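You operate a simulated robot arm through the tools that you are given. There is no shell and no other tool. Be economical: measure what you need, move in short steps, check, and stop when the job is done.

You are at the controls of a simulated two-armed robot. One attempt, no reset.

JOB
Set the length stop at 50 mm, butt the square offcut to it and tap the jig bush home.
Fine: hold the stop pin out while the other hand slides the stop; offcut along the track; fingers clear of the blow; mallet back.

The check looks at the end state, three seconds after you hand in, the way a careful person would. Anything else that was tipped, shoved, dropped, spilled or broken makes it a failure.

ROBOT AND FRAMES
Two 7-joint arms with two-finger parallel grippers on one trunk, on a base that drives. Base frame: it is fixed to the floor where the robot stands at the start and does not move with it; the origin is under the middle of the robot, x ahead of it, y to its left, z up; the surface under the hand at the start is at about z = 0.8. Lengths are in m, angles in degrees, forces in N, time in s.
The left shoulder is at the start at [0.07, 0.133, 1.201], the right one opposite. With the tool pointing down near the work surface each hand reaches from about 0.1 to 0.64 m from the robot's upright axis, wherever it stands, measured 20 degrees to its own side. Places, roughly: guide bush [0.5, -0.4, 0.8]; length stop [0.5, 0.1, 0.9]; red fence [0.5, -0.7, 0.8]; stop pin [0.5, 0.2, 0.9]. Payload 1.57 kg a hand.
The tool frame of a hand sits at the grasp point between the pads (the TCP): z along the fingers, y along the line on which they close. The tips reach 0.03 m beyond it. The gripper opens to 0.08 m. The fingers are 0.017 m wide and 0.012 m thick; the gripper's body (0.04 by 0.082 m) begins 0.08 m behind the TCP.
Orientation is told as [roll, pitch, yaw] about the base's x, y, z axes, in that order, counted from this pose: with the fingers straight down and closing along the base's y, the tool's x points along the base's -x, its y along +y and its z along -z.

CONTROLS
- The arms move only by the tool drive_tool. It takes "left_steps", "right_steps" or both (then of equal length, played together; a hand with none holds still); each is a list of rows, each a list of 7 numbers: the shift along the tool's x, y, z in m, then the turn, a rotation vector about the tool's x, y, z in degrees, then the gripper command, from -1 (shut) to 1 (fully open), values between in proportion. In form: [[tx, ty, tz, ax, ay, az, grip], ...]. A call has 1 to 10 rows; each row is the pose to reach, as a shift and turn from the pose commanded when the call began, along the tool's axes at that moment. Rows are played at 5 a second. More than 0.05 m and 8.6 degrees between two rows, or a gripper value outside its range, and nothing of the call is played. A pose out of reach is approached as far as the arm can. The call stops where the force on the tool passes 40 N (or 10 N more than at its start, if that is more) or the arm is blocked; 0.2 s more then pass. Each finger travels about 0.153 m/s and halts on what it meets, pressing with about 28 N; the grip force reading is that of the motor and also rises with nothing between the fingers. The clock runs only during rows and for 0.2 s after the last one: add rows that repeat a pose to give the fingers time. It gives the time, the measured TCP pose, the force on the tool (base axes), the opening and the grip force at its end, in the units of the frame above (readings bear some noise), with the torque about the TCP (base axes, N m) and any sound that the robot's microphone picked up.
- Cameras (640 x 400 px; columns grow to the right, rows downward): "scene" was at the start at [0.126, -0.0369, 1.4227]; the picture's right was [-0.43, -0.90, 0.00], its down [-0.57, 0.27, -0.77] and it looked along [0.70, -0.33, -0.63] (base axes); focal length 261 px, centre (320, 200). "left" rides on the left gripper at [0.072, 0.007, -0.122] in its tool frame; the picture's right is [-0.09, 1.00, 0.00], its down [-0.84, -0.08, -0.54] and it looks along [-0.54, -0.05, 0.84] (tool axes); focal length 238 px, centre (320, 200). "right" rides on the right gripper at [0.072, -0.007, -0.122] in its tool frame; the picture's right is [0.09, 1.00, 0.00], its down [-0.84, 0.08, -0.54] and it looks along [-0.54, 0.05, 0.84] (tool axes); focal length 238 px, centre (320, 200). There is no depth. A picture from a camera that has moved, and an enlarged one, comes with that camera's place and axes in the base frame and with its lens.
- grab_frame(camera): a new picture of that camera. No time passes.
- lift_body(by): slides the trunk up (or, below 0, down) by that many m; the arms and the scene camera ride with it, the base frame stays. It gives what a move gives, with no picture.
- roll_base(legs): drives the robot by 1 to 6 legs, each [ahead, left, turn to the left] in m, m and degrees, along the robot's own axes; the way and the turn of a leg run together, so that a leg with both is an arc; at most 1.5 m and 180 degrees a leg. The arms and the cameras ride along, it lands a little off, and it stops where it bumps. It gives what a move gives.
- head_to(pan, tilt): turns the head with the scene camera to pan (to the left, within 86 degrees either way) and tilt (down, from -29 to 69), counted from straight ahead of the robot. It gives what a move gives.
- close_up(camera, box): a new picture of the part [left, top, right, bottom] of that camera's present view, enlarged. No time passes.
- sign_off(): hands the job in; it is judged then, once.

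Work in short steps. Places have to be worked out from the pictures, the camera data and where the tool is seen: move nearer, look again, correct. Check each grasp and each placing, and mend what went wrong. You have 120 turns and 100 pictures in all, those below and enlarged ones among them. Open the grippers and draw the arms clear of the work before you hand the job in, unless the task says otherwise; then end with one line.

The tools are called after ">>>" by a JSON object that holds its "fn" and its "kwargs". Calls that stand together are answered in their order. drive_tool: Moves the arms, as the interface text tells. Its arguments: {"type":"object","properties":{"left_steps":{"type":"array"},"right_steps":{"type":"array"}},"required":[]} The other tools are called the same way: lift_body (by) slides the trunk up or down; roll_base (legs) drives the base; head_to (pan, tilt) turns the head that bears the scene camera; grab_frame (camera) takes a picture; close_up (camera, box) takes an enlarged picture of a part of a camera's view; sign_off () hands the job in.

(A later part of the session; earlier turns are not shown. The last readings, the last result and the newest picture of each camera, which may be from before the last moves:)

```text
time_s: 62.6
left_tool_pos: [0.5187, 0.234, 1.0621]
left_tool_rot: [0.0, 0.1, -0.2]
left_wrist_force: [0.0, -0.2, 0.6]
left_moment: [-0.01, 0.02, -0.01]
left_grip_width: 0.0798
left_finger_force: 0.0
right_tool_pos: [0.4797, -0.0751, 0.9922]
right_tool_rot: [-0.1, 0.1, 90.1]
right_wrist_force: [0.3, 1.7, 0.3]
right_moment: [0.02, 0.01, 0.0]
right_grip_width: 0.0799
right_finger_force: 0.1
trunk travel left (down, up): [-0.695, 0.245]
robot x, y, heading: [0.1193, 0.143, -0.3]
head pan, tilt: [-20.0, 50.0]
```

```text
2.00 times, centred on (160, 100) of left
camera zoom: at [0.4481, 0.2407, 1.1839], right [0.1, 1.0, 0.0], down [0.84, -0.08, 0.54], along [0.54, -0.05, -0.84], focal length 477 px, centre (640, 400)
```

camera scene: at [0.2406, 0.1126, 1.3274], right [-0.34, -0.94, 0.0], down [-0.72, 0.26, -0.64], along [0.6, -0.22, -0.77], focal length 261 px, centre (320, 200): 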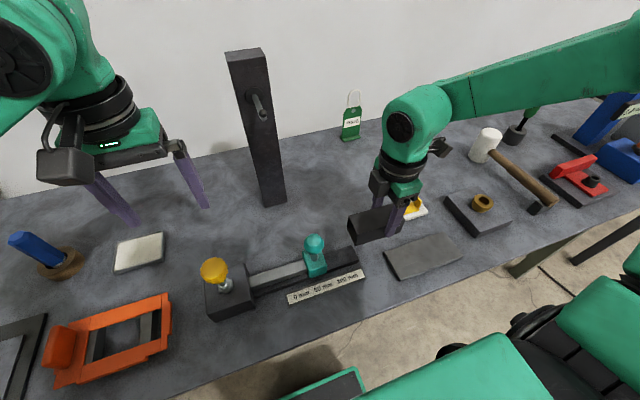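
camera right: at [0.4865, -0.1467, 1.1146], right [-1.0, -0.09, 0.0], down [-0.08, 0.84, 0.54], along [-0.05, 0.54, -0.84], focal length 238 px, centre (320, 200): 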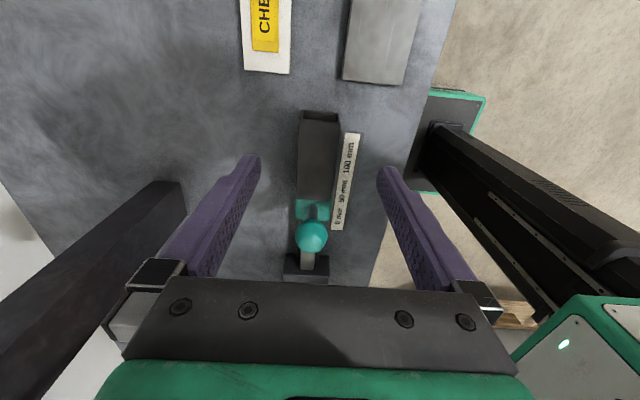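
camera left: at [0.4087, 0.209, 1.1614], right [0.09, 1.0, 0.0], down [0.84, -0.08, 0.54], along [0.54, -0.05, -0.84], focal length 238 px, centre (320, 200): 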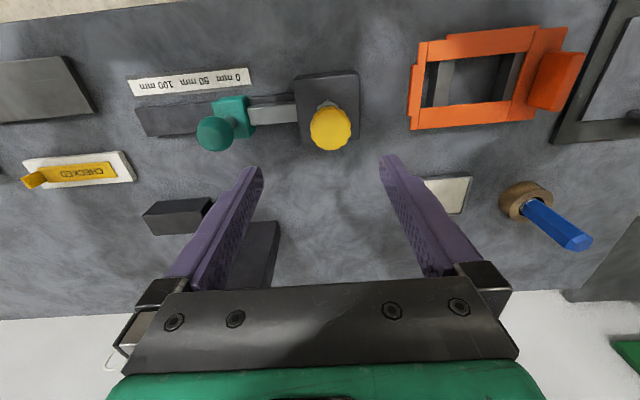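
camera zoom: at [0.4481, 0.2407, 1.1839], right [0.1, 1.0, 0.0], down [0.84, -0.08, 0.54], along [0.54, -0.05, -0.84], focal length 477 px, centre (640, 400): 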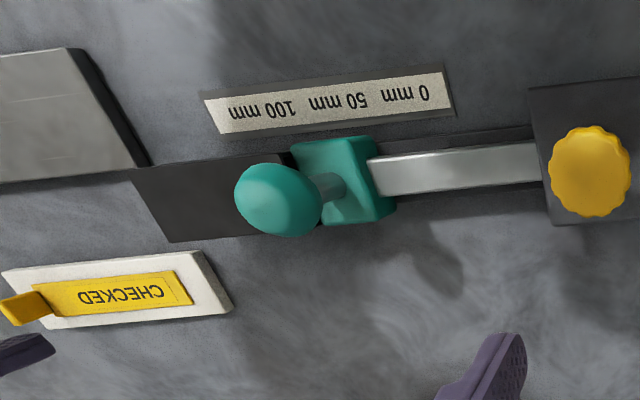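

The offcut butts against the stop. Next the mallet: I pull the left hand back, move the right hand out to the right, and turn its yaw back to 0.

>>> {"fn": "drive_tool", "kwargs": {"left_steps": [[0.03, 0, -0.02, 0, 0, 0, 1], [0.06, 0, -0.04, 0, 0, 0, 1], [0.1, 0, -0.06, 0, 0, 0, 1], [0.1, 0, -0.06, 0, 0, 0, 1]], "right_steps": [[0.04, 0, -0.02, 0, 0, 0, 1], [0.08, 0, -0.04, 0, 0, 0, 1], [0.12, 0, -0.05, 0, 0, 0, 1], [0.16, 0, -0.06, 0, 0, 0, 1]]}}

>>> {"fn": "drive_tool", "kwargs": {"right_steps": [[0, 0, 0, 0, 0, 8.5, 1], [0, 0, 0, 0, 0, 17, 1], [0, 0, 0, 0, 0, 25.5, 1], [0, 0, 0, 0, 0, 34, 1], [0, 0, 0, 0, 0, 42.5, 1], [0, 0, 0, 0, 0, 51, 1], [0, 0, 0, 0, 0, 59.5, 1], [0, 0, 0, 0, 0, 68, 1], [0, 0, 0, 0, 0, 76.5, 1], [0, 0, 0, 0, 0, 84, 1]]}}

>>> {"fn": "roll_base", "kwargs": {"legs": [[-0.03, 0, 0], [0, -0.34, 0]]}}

>>> {"fn": "head_to", "kwargs": {"pan": -35, "tilt": 48}}

>>> {"fn": "grab_frame", "kwargs": {"camera": "scene"}}

>>> {"fn": "grab_frame", "kwargs": {"camera": "right"}}

```text
time_s: 63.6
left_tool_pos: [0.418, 0.2313, 1.1226]
left_tool_rot: [0.1, 0.0, -0.2]
left_wrist_force: [0.7, 0.0, -0.3]
left_moment: [0.02, 0.01, 0.0]
left_grip_width: 0.0798
left_finger_force: 0.0
right_tool_pos: [0.4788, -0.2363, 1.0508]
right_tool_rot: [-0.1, 0.0, 90.2]
right_wrist_force: [-0.3, -0.9, -0.5]
right_moment: [0.02, -0.01, 0.0]
right_grip_width: 0.0802
right_finger_force: 0.0
trunk travel left (down, up): [-0.695, 0.245]
robot x, y, heading: [0.1198, 0.1399, -0.2]
head pan, tilt: [-20.0, 50.0]
```

```text
time_s: 65.8
left_tool_pos: [0.4194, 0.2342, 1.1221]
left_tool_rot: [0.0, -0.1, -0.2]
left_wrist_force: [-0.3, 0.2, -0.6]
left_moment: [-0.01, 0.01, 0.02]
left_grip_width: 0.0799
left_finger_force: 0.0
right_tool_pos: [0.4797, -0.2347, 1.0521]
right_tool_rot: [-0.1, -0.1, 6.0]
right_wrist_force: [-0.3, 0.1, 0.1]
right_moment: [0.03, -0.01, 0.02]
right_grip_width: 0.0798
right_finger_force: 0.0
trunk travel left (down, up): [-0.695, 0.245]
robot x, y, heading: [0.1181, 0.1417, -0.3]
head pan, tilt: [-20.0, 50.0]
```

```text
time_s: 68.5
left_tool_pos: [0.3891, -0.1083, 1.1233]
left_tool_rot: [-0.1, 0.0, -0.3]
left_wrist_force: [0.8, -0.5, -0.3]
left_moment: [-0.01, 0.01, -0.03]
left_grip_width: 0.0799
left_finger_force: 0.1
right_tool_pos: [0.4479, -0.5776, 1.0522]
right_tool_rot: [-0.2, 0.0, 6.0]
right_wrist_force: [0.3, -0.4, 0.1]
right_moment: [0.05, -0.02, 0.01]
right_grip_width: 0.0799
right_finger_force: 0.2
trunk travel left (down, up): [-0.695, 0.245]
robot x, y, heading: [0.0849, -0.2016, -0.2]
head pan, tilt: [-20.0, 50.0]
```

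```text
time_s: 69.2
left_tool_pos: [0.3871, -0.1093, 1.1223]
left_tool_rot: [0.0, -0.1, -0.4]
left_wrist_force: [-0.2, -0.5, -1.1]
left_moment: [-0.02, -0.04, -0.01]
left_grip_width: 0.08
left_finger_force: 0.1
right_tool_pos: [0.4466, -0.5769, 1.0514]
right_tool_rot: [-0.1, 0.0, 6.0]
right_wrist_force: [0.2, 0.5, 0.8]
right_moment: [-0.02, 0.0, 0.01]
right_grip_width: 0.08
right_finger_force: 0.0
trunk travel left (down, up): [-0.695, 0.245]
robot x, y, heading: [0.0883, -0.2009, -0.5]
head pan, tilt: [-35.0, 48.0]
```

```text
44 pictures are left
camera scene: at [0.2003, -0.2485, 1.3302], right [-0.58, -0.82, 0.0], down [-0.61, 0.43, -0.67], along [0.55, -0.39, -0.74], focal length 261 px, centre (320, 200)
```

scene: 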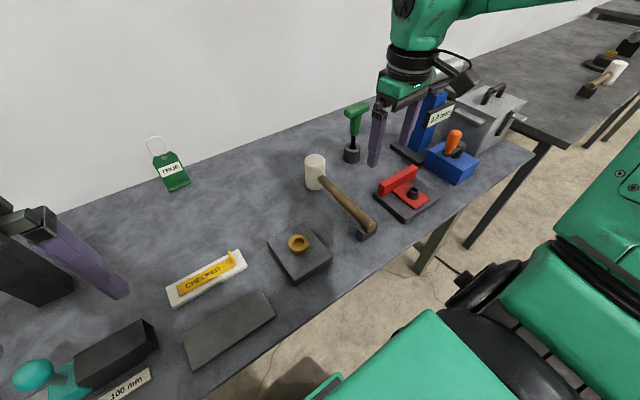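

```text
43 pictures are left
camera right: at [0.3766, -0.5914, 1.1735], right [-0.2, 0.98, 0.0], down [0.82, 0.17, 0.54], along [0.53, 0.1, -0.84], focal length 238 px, centre (320, 200)
```

right: 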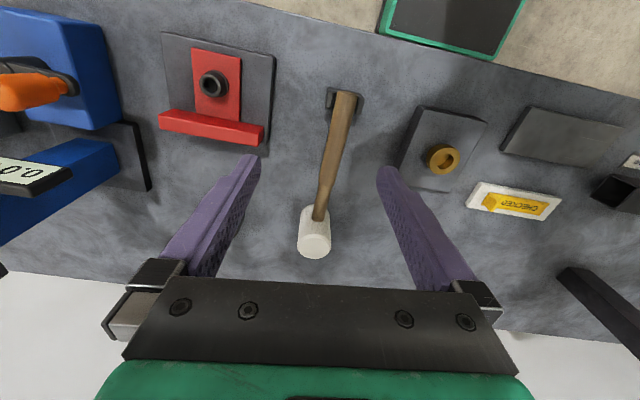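

Good view of mallet and bush. I enlarge them.

>>> {"fn": "close_up", "kwargs": {"camera": "right", "box": [270, 80, 500, 270]}}

>>> {"fn": "close_up", "kwargs": {"camera": "scene", "box": [255, 140, 415, 290]}}

```text
2.11 times, centred on (385, 175) of right
camera zoom: at [0.3766, -0.5914, 1.1735], right [-0.2, 0.98, 0.0], down [0.82, 0.17, 0.54], along [0.53, 0.1, -0.84], focal length 502 px, centre (183, 253)
```

zoom: 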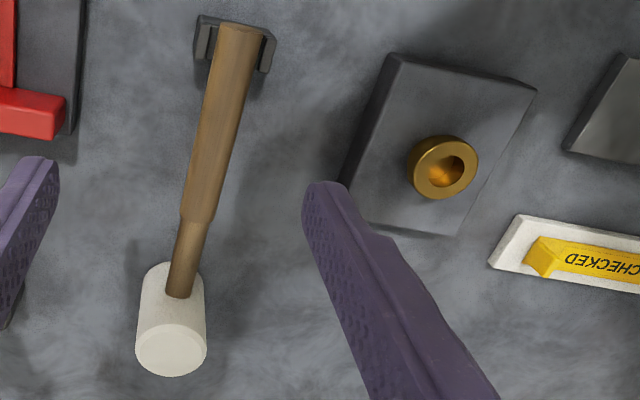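

```text
2.67 times, centred on (335, 215) of scene
camera zoom: at [0.2003, -0.2485, 1.3302], right [-0.58, -0.82, 0.0], down [-0.61, 0.43, -0.67], along [0.55, -0.39, -0.74], focal length 695 px, centre (280, 160)
```

zoom: 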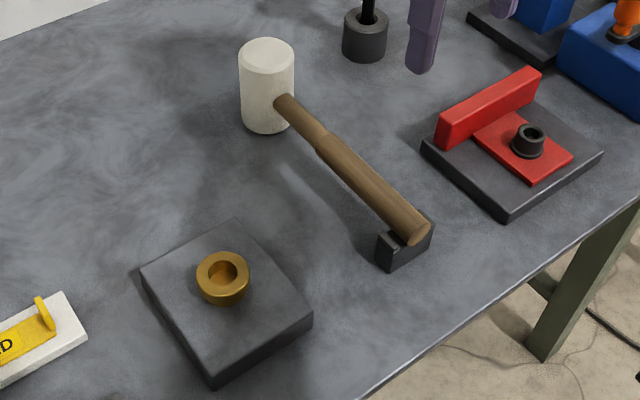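

Mallet: handle along x at y≈-0.547, z≈0.845, head at (0.647,-0.549), standing upright; bush top at (0.478,-0.389,0.857). I bring the right hand above the handle neck at yaw 0.

>>> {"fn": "drive_tool", "kwargs": {"right_steps": [[-0.035, 0.004, 0.01, 0, 0, 2, 1], [-0.07, 0.008, 0.03, 0, 0, 4, 1], [-0.105, 0.012, 0.06, 0, 0, 6, 1], [-0.1404, 0.0154, 0.08, 0, 0, 6, 1], [-0.1404, 0.0154, 0.08, 0, 0, 6, 1]]}}

>>> {"fn": "grab_frame", "kwargs": {"camera": "right"}}

```text
time_s: 70.4
left_tool_pos: [0.3861, -0.1096, 1.1221]
left_tool_rot: [-0.1, -0.1, -0.3]
left_wrist_force: [-0.6, -0.6, -0.1]
left_moment: [-0.02, -0.03, 0.02]
left_grip_width: 0.0799
left_finger_force: 0.0
right_tool_pos: [0.5844, -0.5469, 0.9724]
right_tool_rot: [0.0, -0.3, 0.0]
right_wrist_force: [0.2, -0.5, 0.6]
right_moment: [-0.01, -0.01, -0.02]
right_grip_width: 0.0797
right_finger_force: 0.1
trunk travel left (down, up): [-0.695, 0.245]
robot x, y, heading: [0.087, -0.1987, -0.5]
head pan, tilt: [-35.0, 48.0]
```

```text
40 pictures are left
camera right: at [0.5115, -0.553, 1.093], right [-0.09, 1.0, 0.0], down [0.84, 0.08, 0.54], along [0.54, 0.05, -0.84], focal length 238 px, centre (320, 200)
```

right: 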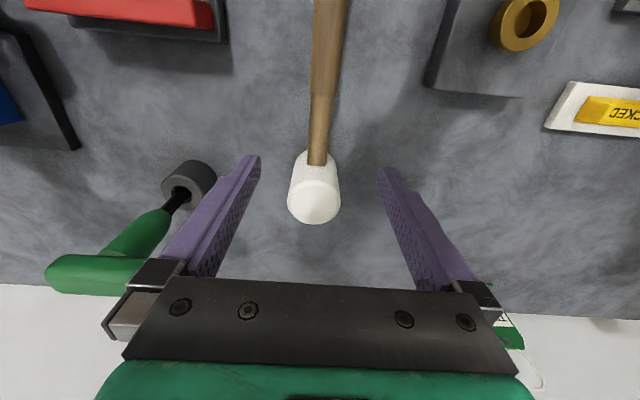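

The handle neck is centred. I descend to z = 0.852 and close.

>>> {"fn": "drive_tool", "kwargs": {"right_steps": [[0, -0.001, 0.04, 0, 0, 0, 1], [0, -0.001, 0.08, 0, 0, 0, 1], [0, -0.001, 0.11, 0, 0, 0, 1], [0, -0.001, 0.12, 0, 0, 0, 1], [0, -0.001, 0.12, 0, 0, 0, 1], [0, -0.001, 0.12, 0, 0, 0, 0], [0, -0.001, 0.12, 0, 0, 0, -1], [0, -0.001, 0.12, 0, 0, 0, -1], [0, -0.001, 0.12, 0, 0, 0, -1]]}}

>>> {"fn": "grab_frame", "kwargs": {"camera": "right"}}

```text
time_s: 72.4
left_tool_pos: [0.3874, -0.108, 1.1228]
left_tool_rot: [0.0, 0.0, -0.3]
left_wrist_force: [0.7, -0.2, 0.7]
left_moment: [0.02, 0.01, 0.04]
left_grip_width: 0.08
left_finger_force: 0.0
right_tool_pos: [0.5861, -0.5478, 0.8507]
right_tool_rot: [-0.1, -0.2, 0.0]
right_wrist_force: [-1.6, 2.9, 0.3]
right_moment: [0.01, 0.04, 0.16]
right_grip_width: 0.0216
right_finger_force: 28.2
trunk travel left (down, up): [-0.695, 0.245]
robot x, y, heading: [0.085, -0.2029, -0.4]
head pan, tilt: [-35.0, 48.0]
```

```text
39 pictures are left
camera right: at [0.514, -0.5547, 0.973], right [-0.09, 1.0, 0.0], down [0.84, 0.08, 0.54], along [0.54, 0.05, -0.84], focal length 238 px, centre (320, 200)
```

right: 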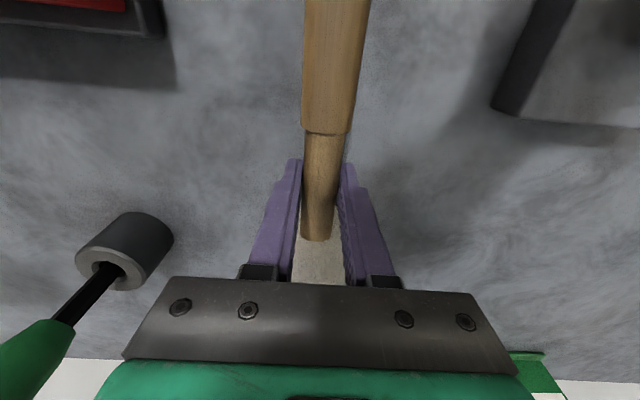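

Gripped (21.6 mm). I note this pose for the return and lift 40 mm, checking for sag.

>>> {"fn": "drive_tool", "kwargs": {"right_steps": [[0, 0, -0.01, 0, 0, 0, -1], [0, 0, -0.025, 0, 0, 0, -1], [0, 0, -0.04, 0, 0, 0, -1], [0, 0, -0.04, 0, 0, 0, -1]]}}

>>> {"fn": "grab_frame", "kwargs": {"camera": "right"}}

>>> {"fn": "close_up", "kwargs": {"camera": "scene", "box": [255, 80, 455, 280]}}

```text
time_s: 73.4
left_tool_pos: [0.3881, -0.1094, 1.1228]
left_tool_rot: [0.1, 0.0, -0.3]
left_wrist_force: [0.0, -1.2, 0.3]
left_moment: [0.01, 0.0, -0.02]
left_grip_width: 0.0801
left_finger_force: 0.0
right_tool_pos: [0.5866, -0.5494, 0.8905]
right_tool_rot: [-0.2, 0.0, 0.1]
right_wrist_force: [1.0, -0.7, -3.2]
right_moment: [0.01, 0.25, 0.01]
right_grip_width: 0.0215
right_finger_force: 28.5
trunk travel left (down, up): [-0.695, 0.245]
robot x, y, heading: [0.0871, -0.2037, -0.1]
head pan, tilt: [-35.0, 48.0]
```

```text
38 pictures are left
camera right: at [0.5143, -0.5553, 1.0126], right [-0.09, 1.0, 0.0], down [0.84, 0.08, 0.54], along [0.54, 0.05, -0.84], focal length 238 px, centre (320, 200)
```

right: 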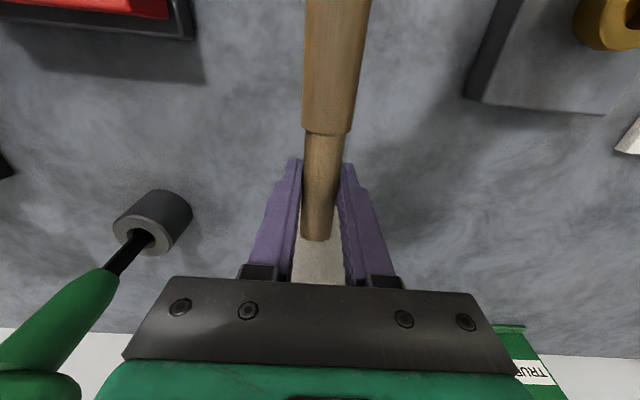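

```text
2.00 times, centred on (355, 180) of scene
camera zoom: at [0.2014, -0.2487, 1.3301], right [-0.58, -0.82, 0.0], down [-0.61, 0.43, -0.67], along [0.55, -0.39, -0.74], focal length 521 px, centre (250, 240)
```

zoom: 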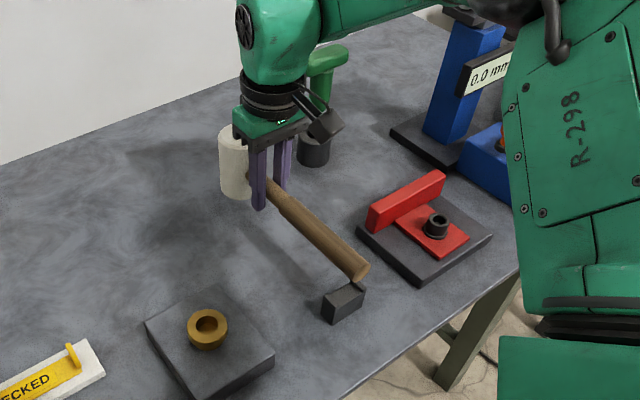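

Held level with no sag. I raise it further and bring the base back and left so the head comes over the bush.

>>> {"fn": "drive_tool", "kwargs": {"right_steps": [[0.01, 0, -0.04, 0, 0, 0, -1], [0.03, 0, -0.08, 0, 0, 0, -1], [0.06, 0, -0.1, 0, 0, 0, -1], [0.06, 0, -0.1, 0, 0, 0, -1]]}}

>>> {"fn": "roll_base", "kwargs": {"legs": [[-0.11, 0, 0], [0, 0.16, 0]]}}

>>> {"fn": "head_to", "kwargs": {"pan": -30, "tilt": 45}}

>>> {"fn": "grab_frame", "kwargs": {"camera": "scene"}}

>>> {"fn": "grab_frame", "kwargs": {"camera": "right"}}

```text
time_s: 74.4
left_tool_pos: [0.3897, -0.1095, 1.1222]
left_tool_rot: [0.0, 0.1, -0.3]
left_wrist_force: [0.0, 1.0, -0.3]
left_moment: [0.02, 0.01, 0.01]
left_grip_width: 0.0799
left_finger_force: 0.1
right_tool_pos: [0.5266, -0.5473, 0.9909]
right_tool_rot: [-0.1, -0.1, 0.1]
right_wrist_force: [0.3, -0.6, -3.7]
right_moment: [0.0, 0.25, -0.01]
right_grip_width: 0.0217
right_finger_force: 28.5
trunk travel left (down, up): [-0.695, 0.245]
robot x, y, heading: [0.0842, -0.1998, -0.4]
head pan, tilt: [-35.0, 48.0]
```

```text
time_s: 76.6
left_tool_pos: [0.28, 0.0482, 1.1229]
left_tool_rot: [0.0, 0.0, -0.4]
left_wrist_force: [-0.5, -1.0, 0.7]
left_moment: [0.0, 0.03, 0.01]
left_grip_width: 0.08
left_finger_force: 0.1
right_tool_pos: [0.4176, -0.3894, 0.99]
right_tool_rot: [0.1, 0.0, 0.0]
right_wrist_force: [0.7, 0.6, -4.3]
right_moment: [0.0, 0.24, 0.02]
right_grip_width: 0.0215
right_finger_force: 27.8
trunk travel left (down, up): [-0.695, 0.245]
robot x, y, heading: [-0.0224, -0.0389, -0.2]
head pan, tilt: [-35.0, 48.0]
```

```text
time_s: 77.3
left_tool_pos: [0.2798, 0.0506, 1.1223]
left_tool_rot: [-0.1, -0.1, -0.2]
left_wrist_force: [0.6, -0.4, 0.2]
left_moment: [0.01, 0.04, 0.01]
left_grip_width: 0.0802
left_finger_force: 0.0
right_tool_pos: [0.4178, -0.3883, 0.9913]
right_tool_rot: [-0.1, 0.0, 0.1]
right_wrist_force: [0.3, -0.1, -5.3]
right_moment: [-0.02, 0.24, 0.02]
right_grip_width: 0.0215
right_finger_force: 27.9
trunk travel left (down, up): [-0.695, 0.245]
robot x, y, heading: [-0.0207, -0.0415, -0.2]
head pan, tilt: [-30.0, 45.0]
```

```text
36 pictures are left
camera scene: at [0.0981, -0.084, 1.3343], right [-0.5, -0.86, 0.0], down [-0.61, 0.36, -0.71], along [0.61, -0.36, -0.71], focal length 261 px, centre (320, 200)
```

scene: 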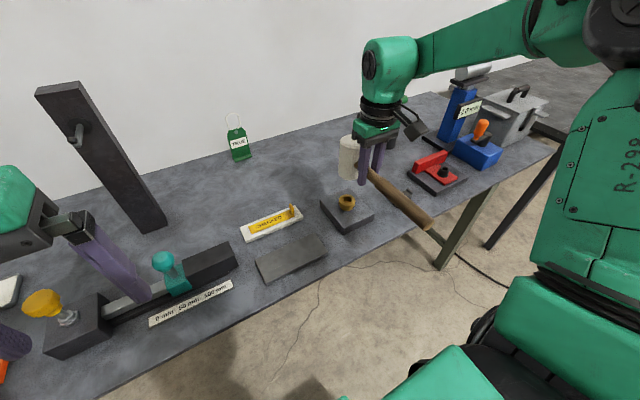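

```text
35 pictures are left
camera right: at [0.3457, -0.3942, 1.1132], right [-0.09, 1.0, 0.0], down [0.84, 0.08, 0.54], along [0.54, 0.05, -0.84], focal length 238 px, centre (320, 200)
```

right: 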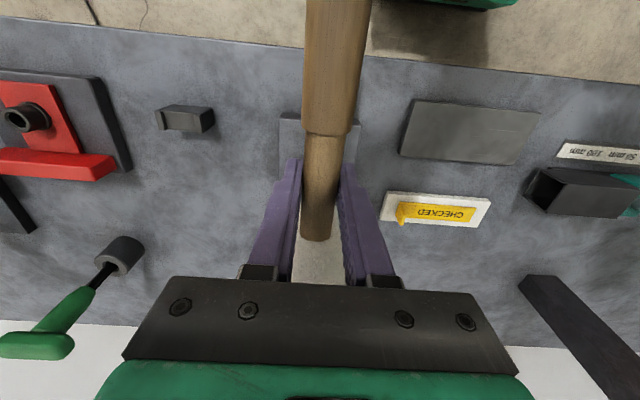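

The head should be above the bush. I lower to 15 mm above it and check the alignment.

>>> {"fn": "drive_tool", "kwargs": {"right_steps": [[0, 0, 0.03, 0, 0, 0, -1], [0, 0, 0.06, 0, 0, 0, -1], [0, 0, 0.065, 0, 0, 0, -1], [0, 0, 0.065, 0, 0, 0, -1]]}}

>>> {"fn": "close_up", "kwargs": {"camera": "scene", "box": [290, 130, 430, 250]}}

```text
time_s: 78.3
left_tool_pos: [0.2793, 0.0509, 1.1217]
left_tool_rot: [0.0, -0.1, -0.2]
left_wrist_force: [-0.3, 0.3, -0.1]
left_moment: [0.01, 0.0, 0.0]
left_grip_width: 0.08
left_finger_force: 0.0
right_tool_pos: [0.4181, -0.3871, 0.9264]
right_tool_rot: [0.0, 0.0, 0.0]
right_wrist_force: [0.2, 0.0, -4.4]
right_moment: [-0.04, 0.23, -0.01]
right_grip_width: 0.0217
right_finger_force: 27.8
trunk travel left (down, up): [-0.695, 0.245]
robot x, y, heading: [-0.0204, -0.0419, -0.1]
head pan, tilt: [-30.0, 45.0]
```

```text
3.33 times, centred on (360, 190) of scene
camera zoom: at [0.0981, -0.0845, 1.3343], right [-0.5, -0.86, 0.0], down [-0.61, 0.36, -0.71], along [0.61, -0.36, -0.71], focal length 869 px, centre (187, 233)
```

zoom: 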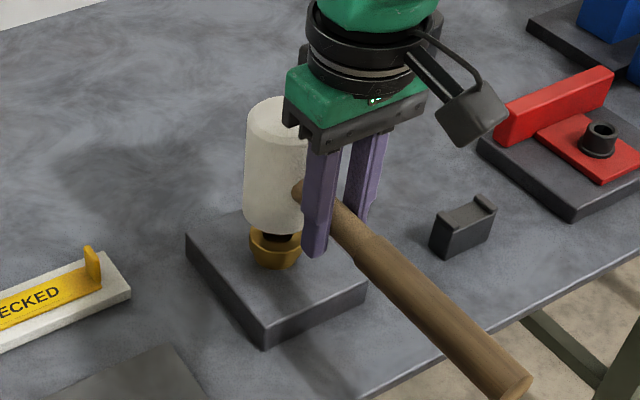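

Well aligned, and the fingers are clear of the bush. I give a first tap: up 30 mm, quickly down onto it, and up.

>>> {"fn": "drive_tool", "kwargs": {"right_steps": [[-0.001, -0.002, -0.03, 0, 0, 0, -1], [-0.001, -0.002, -0.03, 0, 0, 0, -1], [-0.001, -0.002, 0.018, 0, 0, 0, -1], [-0.001, -0.002, -0.02, 0, 0, 0, -1], [-0.001, -0.002, -0.03, 0, 0, 0, -1]]}}

>>> {"fn": "close_up", "kwargs": {"camera": "scene", "box": [290, 130, 430, 250]}}

```text
time_s: 79.5
left_tool_pos: [0.2789, 0.0512, 1.1223]
left_tool_rot: [0.0, 0.0, -0.3]
left_wrist_force: [-0.3, -0.8, 0.0]
left_moment: [0.01, 0.0, 0.03]
left_grip_width: 0.0798
left_finger_force: 0.0
right_tool_pos: [0.4191, -0.3899, 0.9567]
right_tool_rot: [-0.1, 0.0, 0.1]
right_wrist_force: [-0.4, 1.5, -4.7]
right_moment: [0.04, 0.2, 0.03]
right_grip_width: 0.0214
right_finger_force: 28.0
trunk travel left (down, up): [-0.695, 0.245]
robot x, y, heading: [-0.0189, -0.044, -0.0]
head pan, tilt: [-30.0, 45.0]
```

```text
3.33 times, centred on (360, 190) of scene
camera zoom: at [0.0977, -0.084, 1.3344], right [-0.5, -0.86, 0.0], down [-0.61, 0.36, -0.71], along [0.61, -0.36, -0.71], focal length 869 px, centre (187, 233)
```

zoom: 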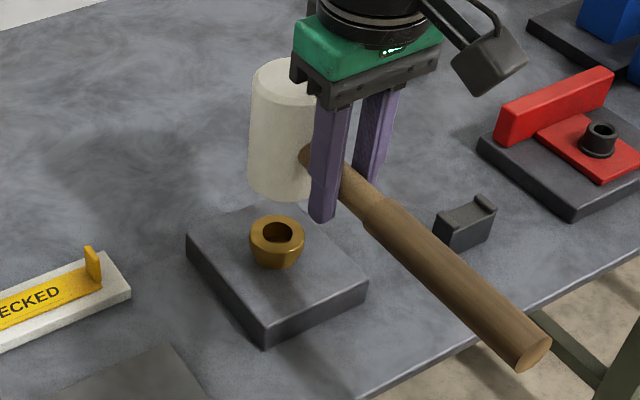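

No contact sound and the bush looks unchanged. I strike deeper.

>>> {"fn": "drive_tool", "kwargs": {"right_steps": [[0, 0, 0.015, 0, 0, 0, -1], [0, 0, 0.062, 0, 0, 0, -1], [0, 0, 0.062, 0, 0, 0, -1], [0, 0, 0.03, 0, 0, 0, -1], [0, 0, 0, 0, 0, 0, -1]]}}

>>> {"fn": "close_up", "kwargs": {"camera": "scene", "box": [290, 130, 430, 250]}}

```text
time_s: 80.7
left_tool_pos: [0.2773, 0.0515, 1.1219]
left_tool_rot: [0.0, -0.1, -0.4]
left_wrist_force: [-0.5, 0.4, 0.3]
left_moment: [0.0, 0.02, 0.01]
left_grip_width: 0.0799
left_finger_force: 0.1
right_tool_pos: [0.4165, -0.3875, 0.9574]
right_tool_rot: [-0.2, -0.1, 0.1]
right_wrist_force: [-0.2, -0.1, -4.1]
right_moment: [0.03, 0.19, 0.01]
right_grip_width: 0.0214
right_finger_force: 28.2
trunk travel left (down, up): [-0.695, 0.245]
robot x, y, heading: [-0.0215, -0.0393, -0.2]
head pan, tilt: [-30.0, 45.0]
```

```text
3.33 times, centred on (360, 190) of scene
camera zoom: at [0.0951, -0.083, 1.3346], right [-0.5, -0.86, 0.0], down [-0.61, 0.36, -0.71], along [0.61, -0.36, -0.71], focal length 869 px, centre (187, 233)
```

zoom: 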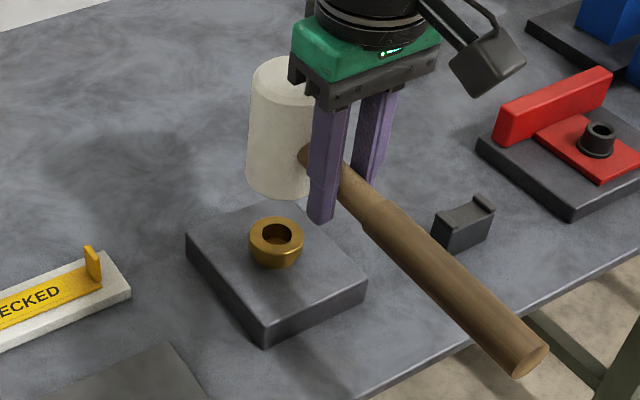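

Unclear whether it touched. I lower slowly to find the contact height.

>>> {"fn": "drive_tool", "kwargs": {"right_steps": [[0, 0, 0.03, 0, 0, 0, -1], [0, 0, 0.05, 0, 0, 0, -1], [0, 0, 0.056, 0, 0, 0, -1], [0, 0, 0.06, 0, 0, 0, -1], [0, 0, 0.064, 0, 0, 0, -1], [0, 0, 0.064, 0, 0, 0, -1]]}}

>>> {"fn": "close_up", "kwargs": {"camera": "scene", "box": [290, 130, 430, 250]}}

```text
time_s: 82.1
left_tool_pos: [0.2741, 0.0535, 1.1247]
left_tool_rot: [-0.2, -0.3, -0.2]
left_wrist_force: [-0.4, 0.7, 0.5]
left_moment: [0.01, 0.02, 0.03]
left_grip_width: 0.08
left_finger_force: 0.1
right_tool_pos: [0.4143, -0.3882, 0.8953]
right_tool_rot: [-0.2, -0.4, 0.0]
right_wrist_force: [-5.3, -4.8, 24.8]
right_moment: [-0.07, -0.77, -0.18]
right_grip_width: 0.0217
right_finger_force: 28.2
trunk travel left (down, up): [-0.695, 0.245]
robot x, y, heading: [-0.0211, -0.0422, -0.2]
head pan, tilt: [-30.0, 45.0]
```

```text
3.33 times, centred on (360, 190) of scene
camera zoom: at [0.0914, -0.0823, 1.3352], right [-0.5, -0.86, 0.0], down [-0.61, 0.36, -0.71], along [0.61, -0.36, -0.7], focal length 869 px, centre (187, 233)
```

zoom: 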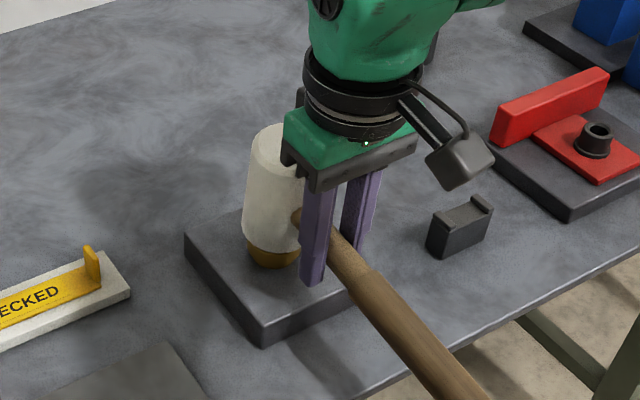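

Contact is at TCP z≈0.896. I raise 50 mm and strike faster, at full row speed.

>>> {"fn": "drive_tool", "kwargs": {"right_steps": [[0, 0, -0.03, 0, 0, 0, -1], [0, 0, -0.06, 0, 0, 0, -1], [0, 0, -0.06, 0, 0, 0, -1], [0, 0, -0.035, 0, 0, 0, -1], [0, 0, 0.0145, 0, 0, 0, -1], [0, 0, -0.03, 0, 0, 0, -1], [0, 0, -0.06, 0, 0, 0, -1]]}}

>>> {"fn": "close_up", "kwargs": {"camera": "scene", "box": [290, 130, 430, 250]}}

```text
time_s: 83.7
left_tool_pos: [0.2776, 0.0517, 1.1218]
left_tool_rot: [0.0, -0.2, -0.3]
left_wrist_force: [0.0, -1.2, 0.0]
left_moment: [-0.01, 0.0, 0.05]
left_grip_width: 0.0799
left_finger_force: 0.1
right_tool_pos: [0.4167, -0.3904, 0.9538]
right_tool_rot: [0.0, -0.1, 0.2]
right_wrist_force: [-0.4, -0.1, -4.0]
right_moment: [0.0, 0.21, -0.01]
right_grip_width: 0.0216
right_finger_force: 28.3
trunk travel left (down, up): [-0.695, 0.245]
robot x, y, heading: [-0.0217, -0.0427, -0.1]
head pan, tilt: [-30.0, 45.0]
```

```text
3.33 times, centred on (360, 190) of scene
camera zoom: at [0.0964, -0.0836, 1.3345], right [-0.5, -0.86, 0.0], down [-0.61, 0.36, -0.71], along [0.61, -0.36, -0.71], focal length 869 px, centre (187, 233)
```

zoom: 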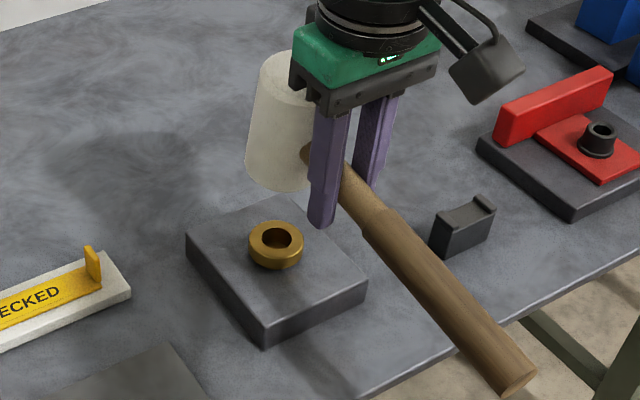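

The bush went down visibly; the mallet tilted a few degrees in the grip. I look closer at the bush and mallet.

>>> {"fn": "close_up", "kwargs": {"camera": "scene", "box": [325, 140, 385, 215]}}

```text
5.33 times, centred on (355, 178) of scene
camera zoom: at [0.0964, -0.0836, 1.3345], right [-0.5, -0.86, 0.0], down [-0.61, 0.36, -0.71], along [0.61, -0.36, -0.71], focal length 1390 px, centre (133, 320)
```

zoom: 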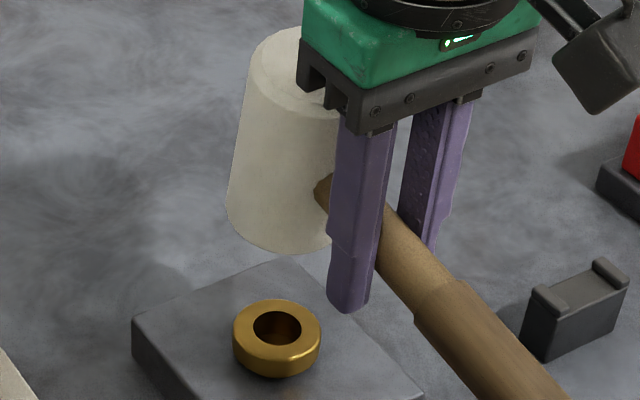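

The flange now looks nearly seated. I level the mallet by pitching the hand 5° and strike once more to see whether it still moves.

>>> {"fn": "drive_tool", "kwargs": {"right_steps": [[0, 0, 0, 0, 3, 0, -1], [0, 0, 0, 0, 5, 0, -1], [0, 0, 0, 0, 5, 0, -1], [0, 0, 0.03, 0, 5, 0, -1], [0.0, 0, 0.075, 0, 5, 0, -1], [0, 0, 0.03, 0, 5, 0, -1], [0, 0, 0, 0, 5, 0, -1]]}}

>>> {"fn": "close_up", "kwargs": {"camera": "scene", "box": [325, 140, 385, 215]}}

```text
time_s: 84.9
left_tool_pos: [0.277, 0.0513, 1.1231]
left_tool_rot: [-0.1, -0.2, -0.3]
left_wrist_force: [-0.5, 0.4, 0.1]
left_moment: [0.03, 0.02, 0.0]
left_grip_width: 0.0801
left_finger_force: 0.0
right_tool_pos: [0.4165, -0.3905, 0.8871]
right_tool_rot: [-0.1, 5.1, -0.1]
right_wrist_force: [-6.6, 1.4, 7.0]
right_moment: [0.04, 0.09, 0.0]
right_grip_width: 0.0217
right_finger_force: 28.2
trunk travel left (down, up): [-0.695, 0.245]
robot x, y, heading: [-0.0215, -0.0427, -0.4]
head pan, tilt: [-30.0, 45.0]
stopped in row 6 (right hand): the force on the tool passed its limit at 84 N (the readings are from after the stop); the commanded pose is now the measured one
```

```text
5.33 times, centred on (355, 178) of scene
camera zoom: at [0.0954, -0.0834, 1.3347], right [-0.5, -0.86, 0.0], down [-0.61, 0.36, -0.71], along [0.61, -0.36, -0.71], focal length 1390 px, centre (133, 320)
```

zoom: 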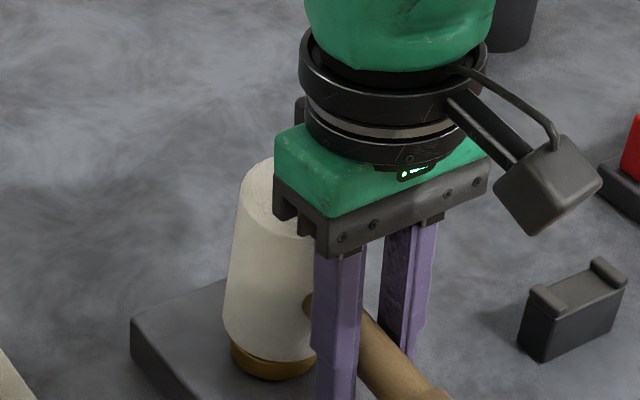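

A firm strike of 84 N. I raise and inspect.

>>> {"fn": "drive_tool", "kwargs": {"right_steps": [[0, 0, -0.03, 0, 0, 0, -1], [0, 0, -0.07, 0, 0, 0, -1], [0, 0, -0.07, 0, 0, 0, -1]]}}

>>> {"fn": "close_up", "kwargs": {"camera": "scene", "box": [325, 140, 385, 215]}}

```text
time_s: 85.7
left_tool_pos: [0.281, 0.0509, 1.1223]
left_tool_rot: [0.0, 0.2, -0.3]
left_wrist_force: [0.2, -2.1, 0.4]
left_moment: [0.01, -0.03, -0.03]
left_grip_width: 0.08
left_finger_force: 0.1
right_tool_pos: [0.4263, -0.3895, 0.9543]
right_tool_rot: [-0.1, 5.0, -0.1]
right_wrist_force: [0.6, -1.3, -4.1]
right_moment: [0.02, 0.22, 0.02]
right_grip_width: 0.0213
right_finger_force: 27.4
trunk travel left (down, up): [-0.695, 0.245]
robot x, y, heading: [-0.0225, -0.0405, -0.3]
head pan, tilt: [-30.0, 45.0]
```

```text
5.33 times, centred on (355, 178) of scene
camera zoom: at [0.0991, -0.085, 1.3342], right [-0.5, -0.86, 0.0], down [-0.61, 0.36, -0.71], along [0.61, -0.36, -0.71], focal length 1390 px, centre (133, 320)
```

zoom: 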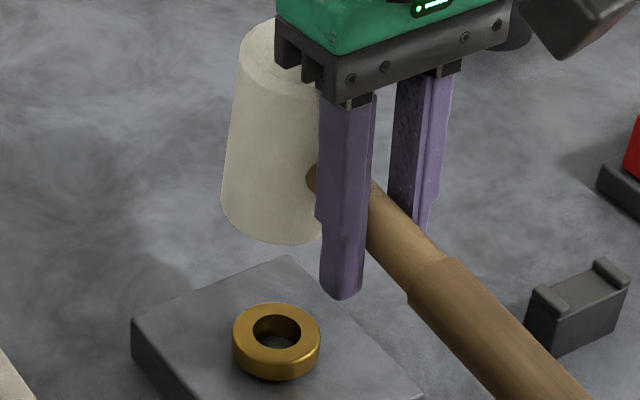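

It may have moved slightly again. I strike once more along the same line and compare.

>>> {"fn": "drive_tool", "kwargs": {"right_steps": [[0, 0, 0, 0, 0, 0, -1], [0, 0, 0.03, 0, 0, 0, -1], [0, 0, 0.079, 0, 0, 0, -1], [0, 0, 0.03, 0, 0, 0, -1], [0, 0, 0, 0, 0, 0, -1]]}}

>>> {"fn": "drive_tool", "kwargs": {"right_steps": [[0, 0, -0.03, 0, 0, 0, -1], [0, 0, -0.07, 0, 0, 0, -1], [0, 0, -0.07, 0, 0, 0, -1]]}}

>>> {"fn": "close_up", "kwargs": {"camera": "scene", "box": [325, 140, 385, 215]}}

```text
time_s: 86.9
left_tool_pos: [0.2781, 0.0509, 1.1234]
left_tool_rot: [0.0, 0.0, -0.3]
left_wrist_force: [0.6, 1.4, 0.6]
left_moment: [0.0, 0.0, 0.0]
left_grip_width: 0.0798
left_finger_force: 0.1
right_tool_pos: [0.4239, -0.3902, 0.9561]
right_tool_rot: [-0.1, 5.0, -0.1]
right_wrist_force: [0.1, -1.0, -4.5]
right_moment: [-0.01, 0.24, 0.0]
right_grip_width: 0.0217
right_finger_force: 28.3
trunk travel left (down, up): [-0.695, 0.245]
robot x, y, heading: [-0.0228, -0.0452, -0.1]
head pan, tilt: [-30.0, 45.0]
```

```text
time_s: 87.7
left_tool_pos: [0.2797, 0.0499, 1.1222]
left_tool_rot: [0.1, 0.0, -0.3]
left_wrist_force: [0.3, -0.2, -0.2]
left_moment: [0.02, 0.0, 0.02]
left_grip_width: 0.0801
left_finger_force: 0.0
right_tool_pos: [0.431, -0.3911, 1.0257]
right_tool_rot: [-0.1, 4.9, 0.0]
right_wrist_force: [0.4, -0.3, -4.4]
right_moment: [0.02, 0.25, -0.02]
right_grip_width: 0.0219
right_finger_force: 28.4
trunk travel left (down, up): [-0.695, 0.245]
robot x, y, heading: [-0.0188, -0.0408, 0.1]
head pan, tilt: [-30.0, 45.0]
```

```text
5.33 times, centred on (355, 178) of scene
camera zoom: at [0.0988, -0.085, 1.3342], right [-0.5, -0.86, 0.0], down [-0.61, 0.36, -0.71], along [0.61, -0.36, -0.71], focal length 1390 px, centre (133, 320)
```

zoom: 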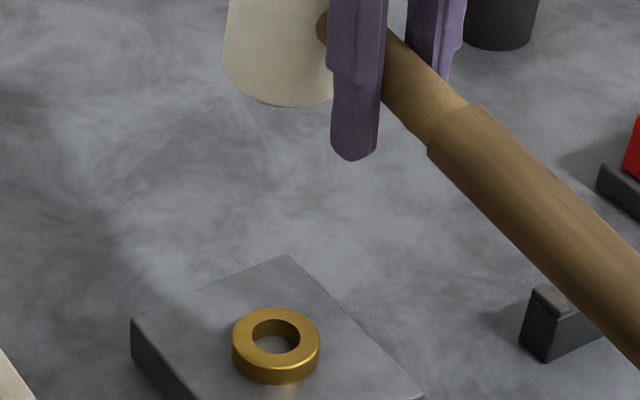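

The bush sank more (rim lower, hole now through). I keep tapping until it stops moving.

>>> {"fn": "drive_tool", "kwargs": {"right_steps": [[0, 0, 0.05, 0, 0, 0, -1], [0, 0, 0.105, 0, 0, 0, -1], [0, 0, 0.154, 0, 0, 0, -1], [0, 0, 0.11, 0, 0, 0, -1], [0, 0, 0.07, 0, 0, 0, -1]]}}

```text
refused: row 2 steps farther than a row can; nothing moved
```

>>> {"fn": "drive_tool", "kwargs": {"right_steps": [[0, 0, 0.045, 0, 0, 0, -1], [0, 0, 0.07, 0, 0, 0, -1], [0, 0, 0.106, 0, 0, 0, -1], [0, 0, 0.155, 0, 0, 0, -1], [0, 0, 0.11, 0, 0, 0, -1], [0, 0, 0.07, 0, 0, 0, -1]]}}

>>> {"fn": "close_up", "kwargs": {"camera": "scene", "box": [325, 140, 385, 215]}}

```text
time_s: 89.1
left_tool_pos: [0.2784, 0.0508, 1.1214]
left_tool_rot: [-0.1, 0.0, -0.2]
left_wrist_force: [0.2, 1.2, -0.1]
left_moment: [0.02, -0.01, -0.01]
left_grip_width: 0.0799
left_finger_force: 0.0
right_tool_pos: [0.4231, -0.3904, 0.9562]
right_tool_rot: [-0.1, 5.0, 0.1]
right_wrist_force: [0.0, -0.4, -4.1]
right_moment: [0.01, 0.18, 0.02]
right_grip_width: 0.0215
right_finger_force: 28.4
trunk travel left (down, up): [-0.695, 0.245]
robot x, y, heading: [-0.021, -0.0422, -0.6]
head pan, tilt: [-30.0, 45.0]
```

```text
5.33 times, centred on (355, 178) of scene
camera zoom: at [0.0966, -0.0836, 1.3344], right [-0.5, -0.86, 0.0], down [-0.61, 0.36, -0.71], along [0.61, -0.36, -0.71], focal length 1390 px, centre (133, 320)
```

zoom: 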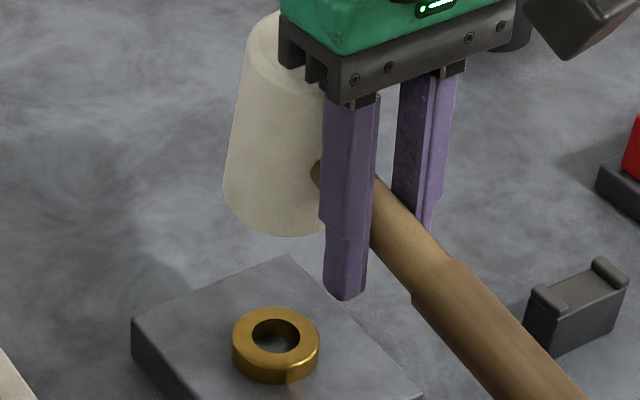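

No change with that lighter strike, and the mallet tilted again in the grip. I level it by another 5° and strike harder.

>>> {"fn": "drive_tool", "kwargs": {"right_steps": [[0, 0, 0, 0, 5, 0, -1], [0, 0, -0.01, 0, 6, 0, -1], [0, 0, -0.01, 0, 6, 0, -1], [0, 0, 0.035, 0, 6, 0, -1], [0, 0, 0.084, 0, 6, 0, -1], [0, 0, 0.04, 0, 6, 0, -1], [0, 0, 0, 0, 6, 0, -1]]}}

>>> {"fn": "drive_tool", "kwargs": {"right_steps": [[0, 0, -0.03, 0, 0, 0, -1], [0, 0, -0.06, 0, 0, 0, -1], [0, 0, -0.06, 0, 0, 0, -1]]}}

>>> {"fn": "close_up", "kwargs": {"camera": "scene", "box": [325, 140, 385, 215]}}

```text
time_s: 90.7
left_tool_pos: [0.2793, 0.0511, 1.122]
left_tool_rot: [0.0, 0.1, -0.2]
left_wrist_force: [-0.2, -0.7, -1.4]
left_moment: [-0.01, 0.0, 0.0]
left_grip_width: 0.0799
left_finger_force: 0.0
right_tool_pos: [0.4226, -0.3913, 0.9568]
right_tool_rot: [-0.1, 11.1, -0.1]
right_wrist_force: [-0.8, -0.2, -3.9]
right_moment: [-0.02, 0.2, 0.0]
right_grip_width: 0.0218
right_finger_force: 28.3
trunk travel left (down, up): [-0.695, 0.245]
robot x, y, heading: [-0.0228, -0.0434, -0.0]
head pan, tilt: [-30.0, 45.0]
```

```text
time_s: 91.5
left_tool_pos: [0.2805, 0.0498, 1.1207]
left_tool_rot: [0.1, 0.1, -0.2]
left_wrist_force: [-0.6, 0.4, 0.7]
left_moment: [0.01, -0.02, 0.0]
left_grip_width: 0.0798
left_finger_force: 0.2
right_tool_pos: [0.4375, -0.3924, 1.0145]
right_tool_rot: [-0.1, 11.1, -0.1]
right_wrist_force: [-0.2, -0.4, -4.8]
right_moment: [-0.02, 0.22, 0.0]
right_grip_width: 0.0217
right_finger_force: 27.7
trunk travel left (down, up): [-0.695, 0.245]
robot x, y, heading: [-0.0224, -0.041, -0.2]
head pan, tilt: [-30.0, 45.0]
```

```text
5.33 times, centred on (355, 178) of scene
camera zoom: at [0.0985, -0.0849, 1.3343], right [-0.5, -0.86, 0.0], down [-0.61, 0.36, -0.71], along [0.61, -0.36, -0.71], focal length 1390 px, centre (133, 320)
```

zoom: 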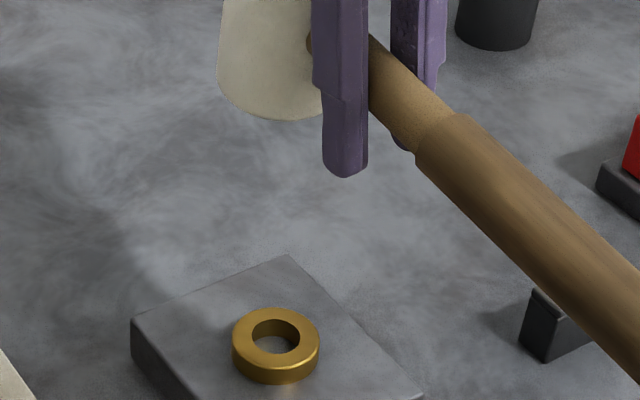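

No change over two strikes. I zoom tightly on the bush to see whether its collar is seated.

>>> {"fn": "close_up", "kwargs": {"camera": "scene", "box": [338, 190, 366, 215]}}

>>> {"fn": "close_up", "kwargs": {"camera": "right", "box": [260, 60, 400, 240]}}

```text
16.00 times, centred on (352, 202) of scene
camera zoom: at [0.0985, -0.0849, 1.3343], right [-0.5, -0.86, 0.0], down [-0.61, 0.36, -0.71], along [0.61, -0.36, -0.71], focal length 4171 px, centre (-192, 160)
```

zoom: 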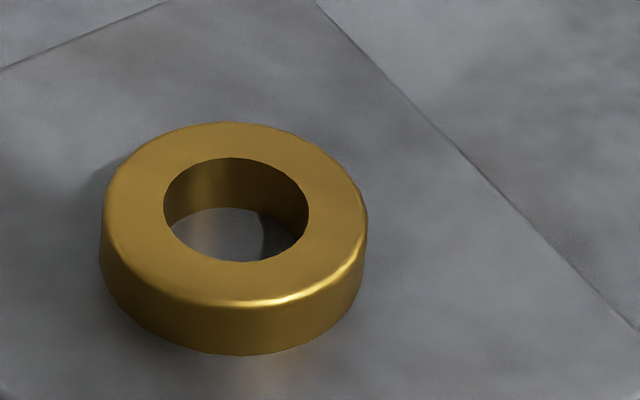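

```text
2.22 times, centred on (330, 150) of right
camera zoom: at [0.3894, -0.3981, 1.1476], right [-0.09, 1.0, 0.02], down [0.93, 0.08, 0.37], along [0.37, 0.05, -0.93], focal length 530 px, centre (298, 311)
```

zoom: 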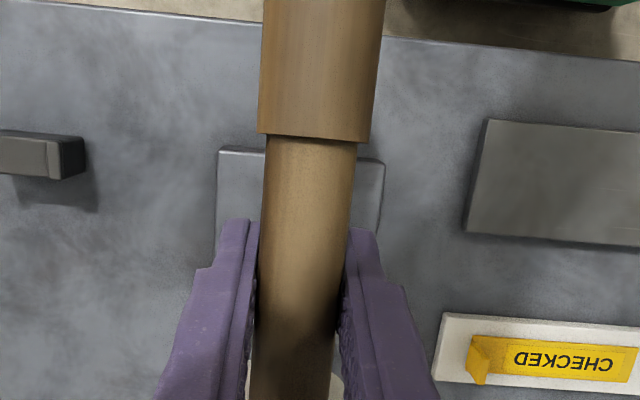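

The collar looks seated on the plate. One more firm strike to be certain it no longer moves.

>>> {"fn": "drive_tool", "kwargs": {"right_steps": [[0, 0, 0.03, 0, 0, 0, -1], [0, 0, 0.056, 0, 0, 0, -1], [0, 0, 0.056, 0, 0, 0, -1], [0, 0, 0.105, 0, 0, 0, -1], [0, 0, 0.154, 0, 0, 0, -1], [0, 0, 0.11, 0, 0, 0, -1], [0, 0, 0.06, 0, 0, 0, -1]]}}

```text
time_s: 93.1
left_tool_pos: [0.2778, 0.0501, 1.123]
left_tool_rot: [0.0, 0.0, -0.4]
left_wrist_force: [-0.6, 0.5, -0.5]
left_moment: [-0.02, -0.02, 0.04]
left_grip_width: 0.08
left_finger_force: 0.1
right_tool_pos: [0.4244, -0.3895, 0.9576]
right_tool_rot: [-0.1, 11.0, -0.1]
right_wrist_force: [0.2, 0.5, -4.1]
right_moment: [-0.01, 0.18, -0.01]
right_grip_width: 0.0216
right_finger_force: 27.4
trunk travel left (down, up): [-0.695, 0.245]
robot x, y, heading: [-0.02, -0.0424, -0.3]
head pan, tilt: [-30.0, 45.0]
```

>>> {"fn": "close_up", "kwargs": {"camera": "scene", "box": [325, 140, 385, 215]}}

```text
5.33 times, centred on (355, 178) of scene
camera zoom: at [0.0967, -0.0834, 1.3344], right [-0.5, -0.86, 0.0], down [-0.61, 0.36, -0.71], along [0.61, -0.36, -0.71], focal length 1390 px, centre (133, 320)
```

zoom: 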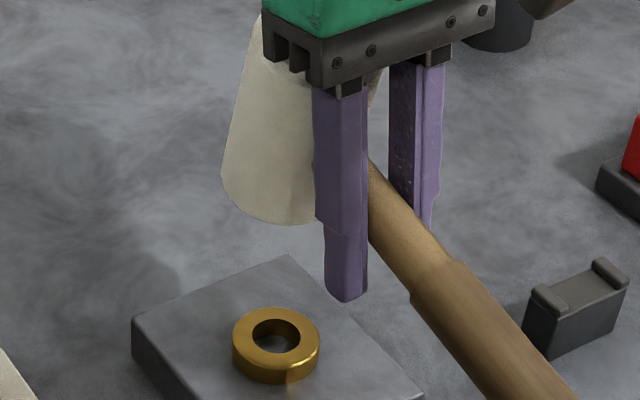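

Unchanged at 307–382, but the mallet pivoted in the grip again, softening the blow. I level it by 7° and look before a last firm check strike.

>>> {"fn": "drive_tool", "kwargs": {"right_steps": [[0, 0, -0.02, 0, 4, 0, -1], [0, 0, -0.03, 0, 8, 0, -1], [0, 0, -0.03, 0, 8, 0, -1]]}}

>>> {"fn": "close_up", "kwargs": {"camera": "scene", "box": [310, 100, 440, 230]}}

```text
time_s: 93.9
left_tool_pos: [0.2794, 0.0509, 1.1222]
left_tool_rot: [0.0, 0.1, -0.3]
left_wrist_force: [0.6, -1.5, 0.0]
left_moment: [0.0, 0.03, 0.01]
left_grip_width: 0.08
left_finger_force: 0.1
right_tool_pos: [0.43, -0.3912, 0.9851]
right_tool_rot: [-0.1, 19.0, -0.2]
right_wrist_force: [-0.1, -0.5, -4.9]
right_moment: [0.03, 0.22, -0.01]
right_grip_width: 0.0217
right_finger_force: 27.8
trunk travel left (down, up): [-0.695, 0.245]
robot x, y, heading: [-0.0243, -0.0409, 0.1]
head pan, tilt: [-30.0, 45.0]
```

```text
3.08 times, centred on (375, 165) of scene
camera zoom: at [0.0977, -0.0847, 1.3344], right [-0.5, -0.86, 0.0], down [-0.61, 0.36, -0.71], along [0.61, -0.36, -0.71], focal length 802 px, centre (151, 308)
```

zoom: 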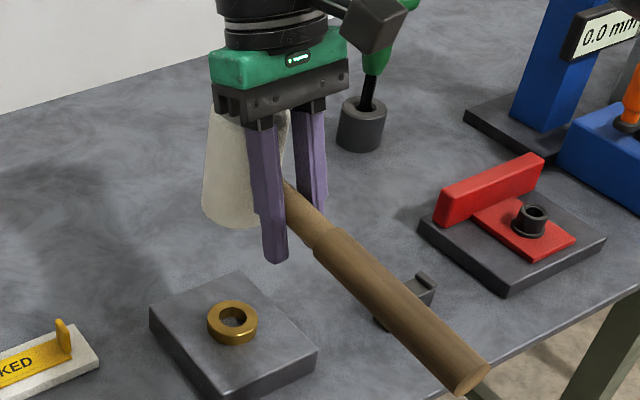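

The mallet is near level now. I strike straight down once more, shifted back over the bush centre.

>>> {"fn": "drive_tool", "kwargs": {"right_steps": [[0.0016, 0.001, 0.0323, 0, 0, 0, -1], [-0.0105, 0.001, 0.0672, 0, 0, 0, -1], [-0.0105, 0.001, 0.0672, 0, 0, 0, -1], [-0.0261, 0.001, 0.1126, 0, 0, 0, -1], [-0.0114, 0.001, 0.0701, 0, 0, 0, -1], [0.0016, 0.001, 0.0323, 0, 0, 0, -1]]}}

>>> {"fn": "close_up", "kwargs": {"camera": "scene", "box": [325, 140, 385, 215]}}

```text
time_s: 95.3
left_tool_pos: [0.2776, 0.0517, 1.1222]
left_tool_rot: [0.0, 0.1, -0.3]
left_wrist_force: [0.2, 0.6, -0.1]
left_moment: [-0.03, -0.02, 0.04]
left_grip_width: 0.0803
left_finger_force: 0.1
right_tool_pos: [0.4166, -0.3895, 0.9572]
right_tool_rot: [-0.2, 19.0, -0.2]
right_wrist_force: [-1.1, 0.5, -4.0]
right_moment: [0.0, 0.17, -0.01]
right_grip_width: 0.0217
right_finger_force: 27.9
trunk travel left (down, up): [-0.695, 0.245]
robot x, y, heading: [-0.0194, -0.045, -0.3]
head pan, tilt: [-30.0, 45.0]
```

```text
5.33 times, centred on (355, 178) of scene
camera zoom: at [0.0962, -0.0834, 1.3345], right [-0.5, -0.86, 0.0], down [-0.61, 0.36, -0.71], along [0.61, -0.36, -0.71], focal length 1390 px, centre (133, 320)
```

zoom: 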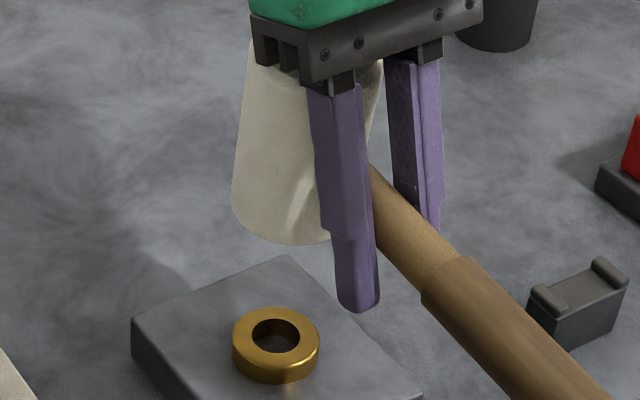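

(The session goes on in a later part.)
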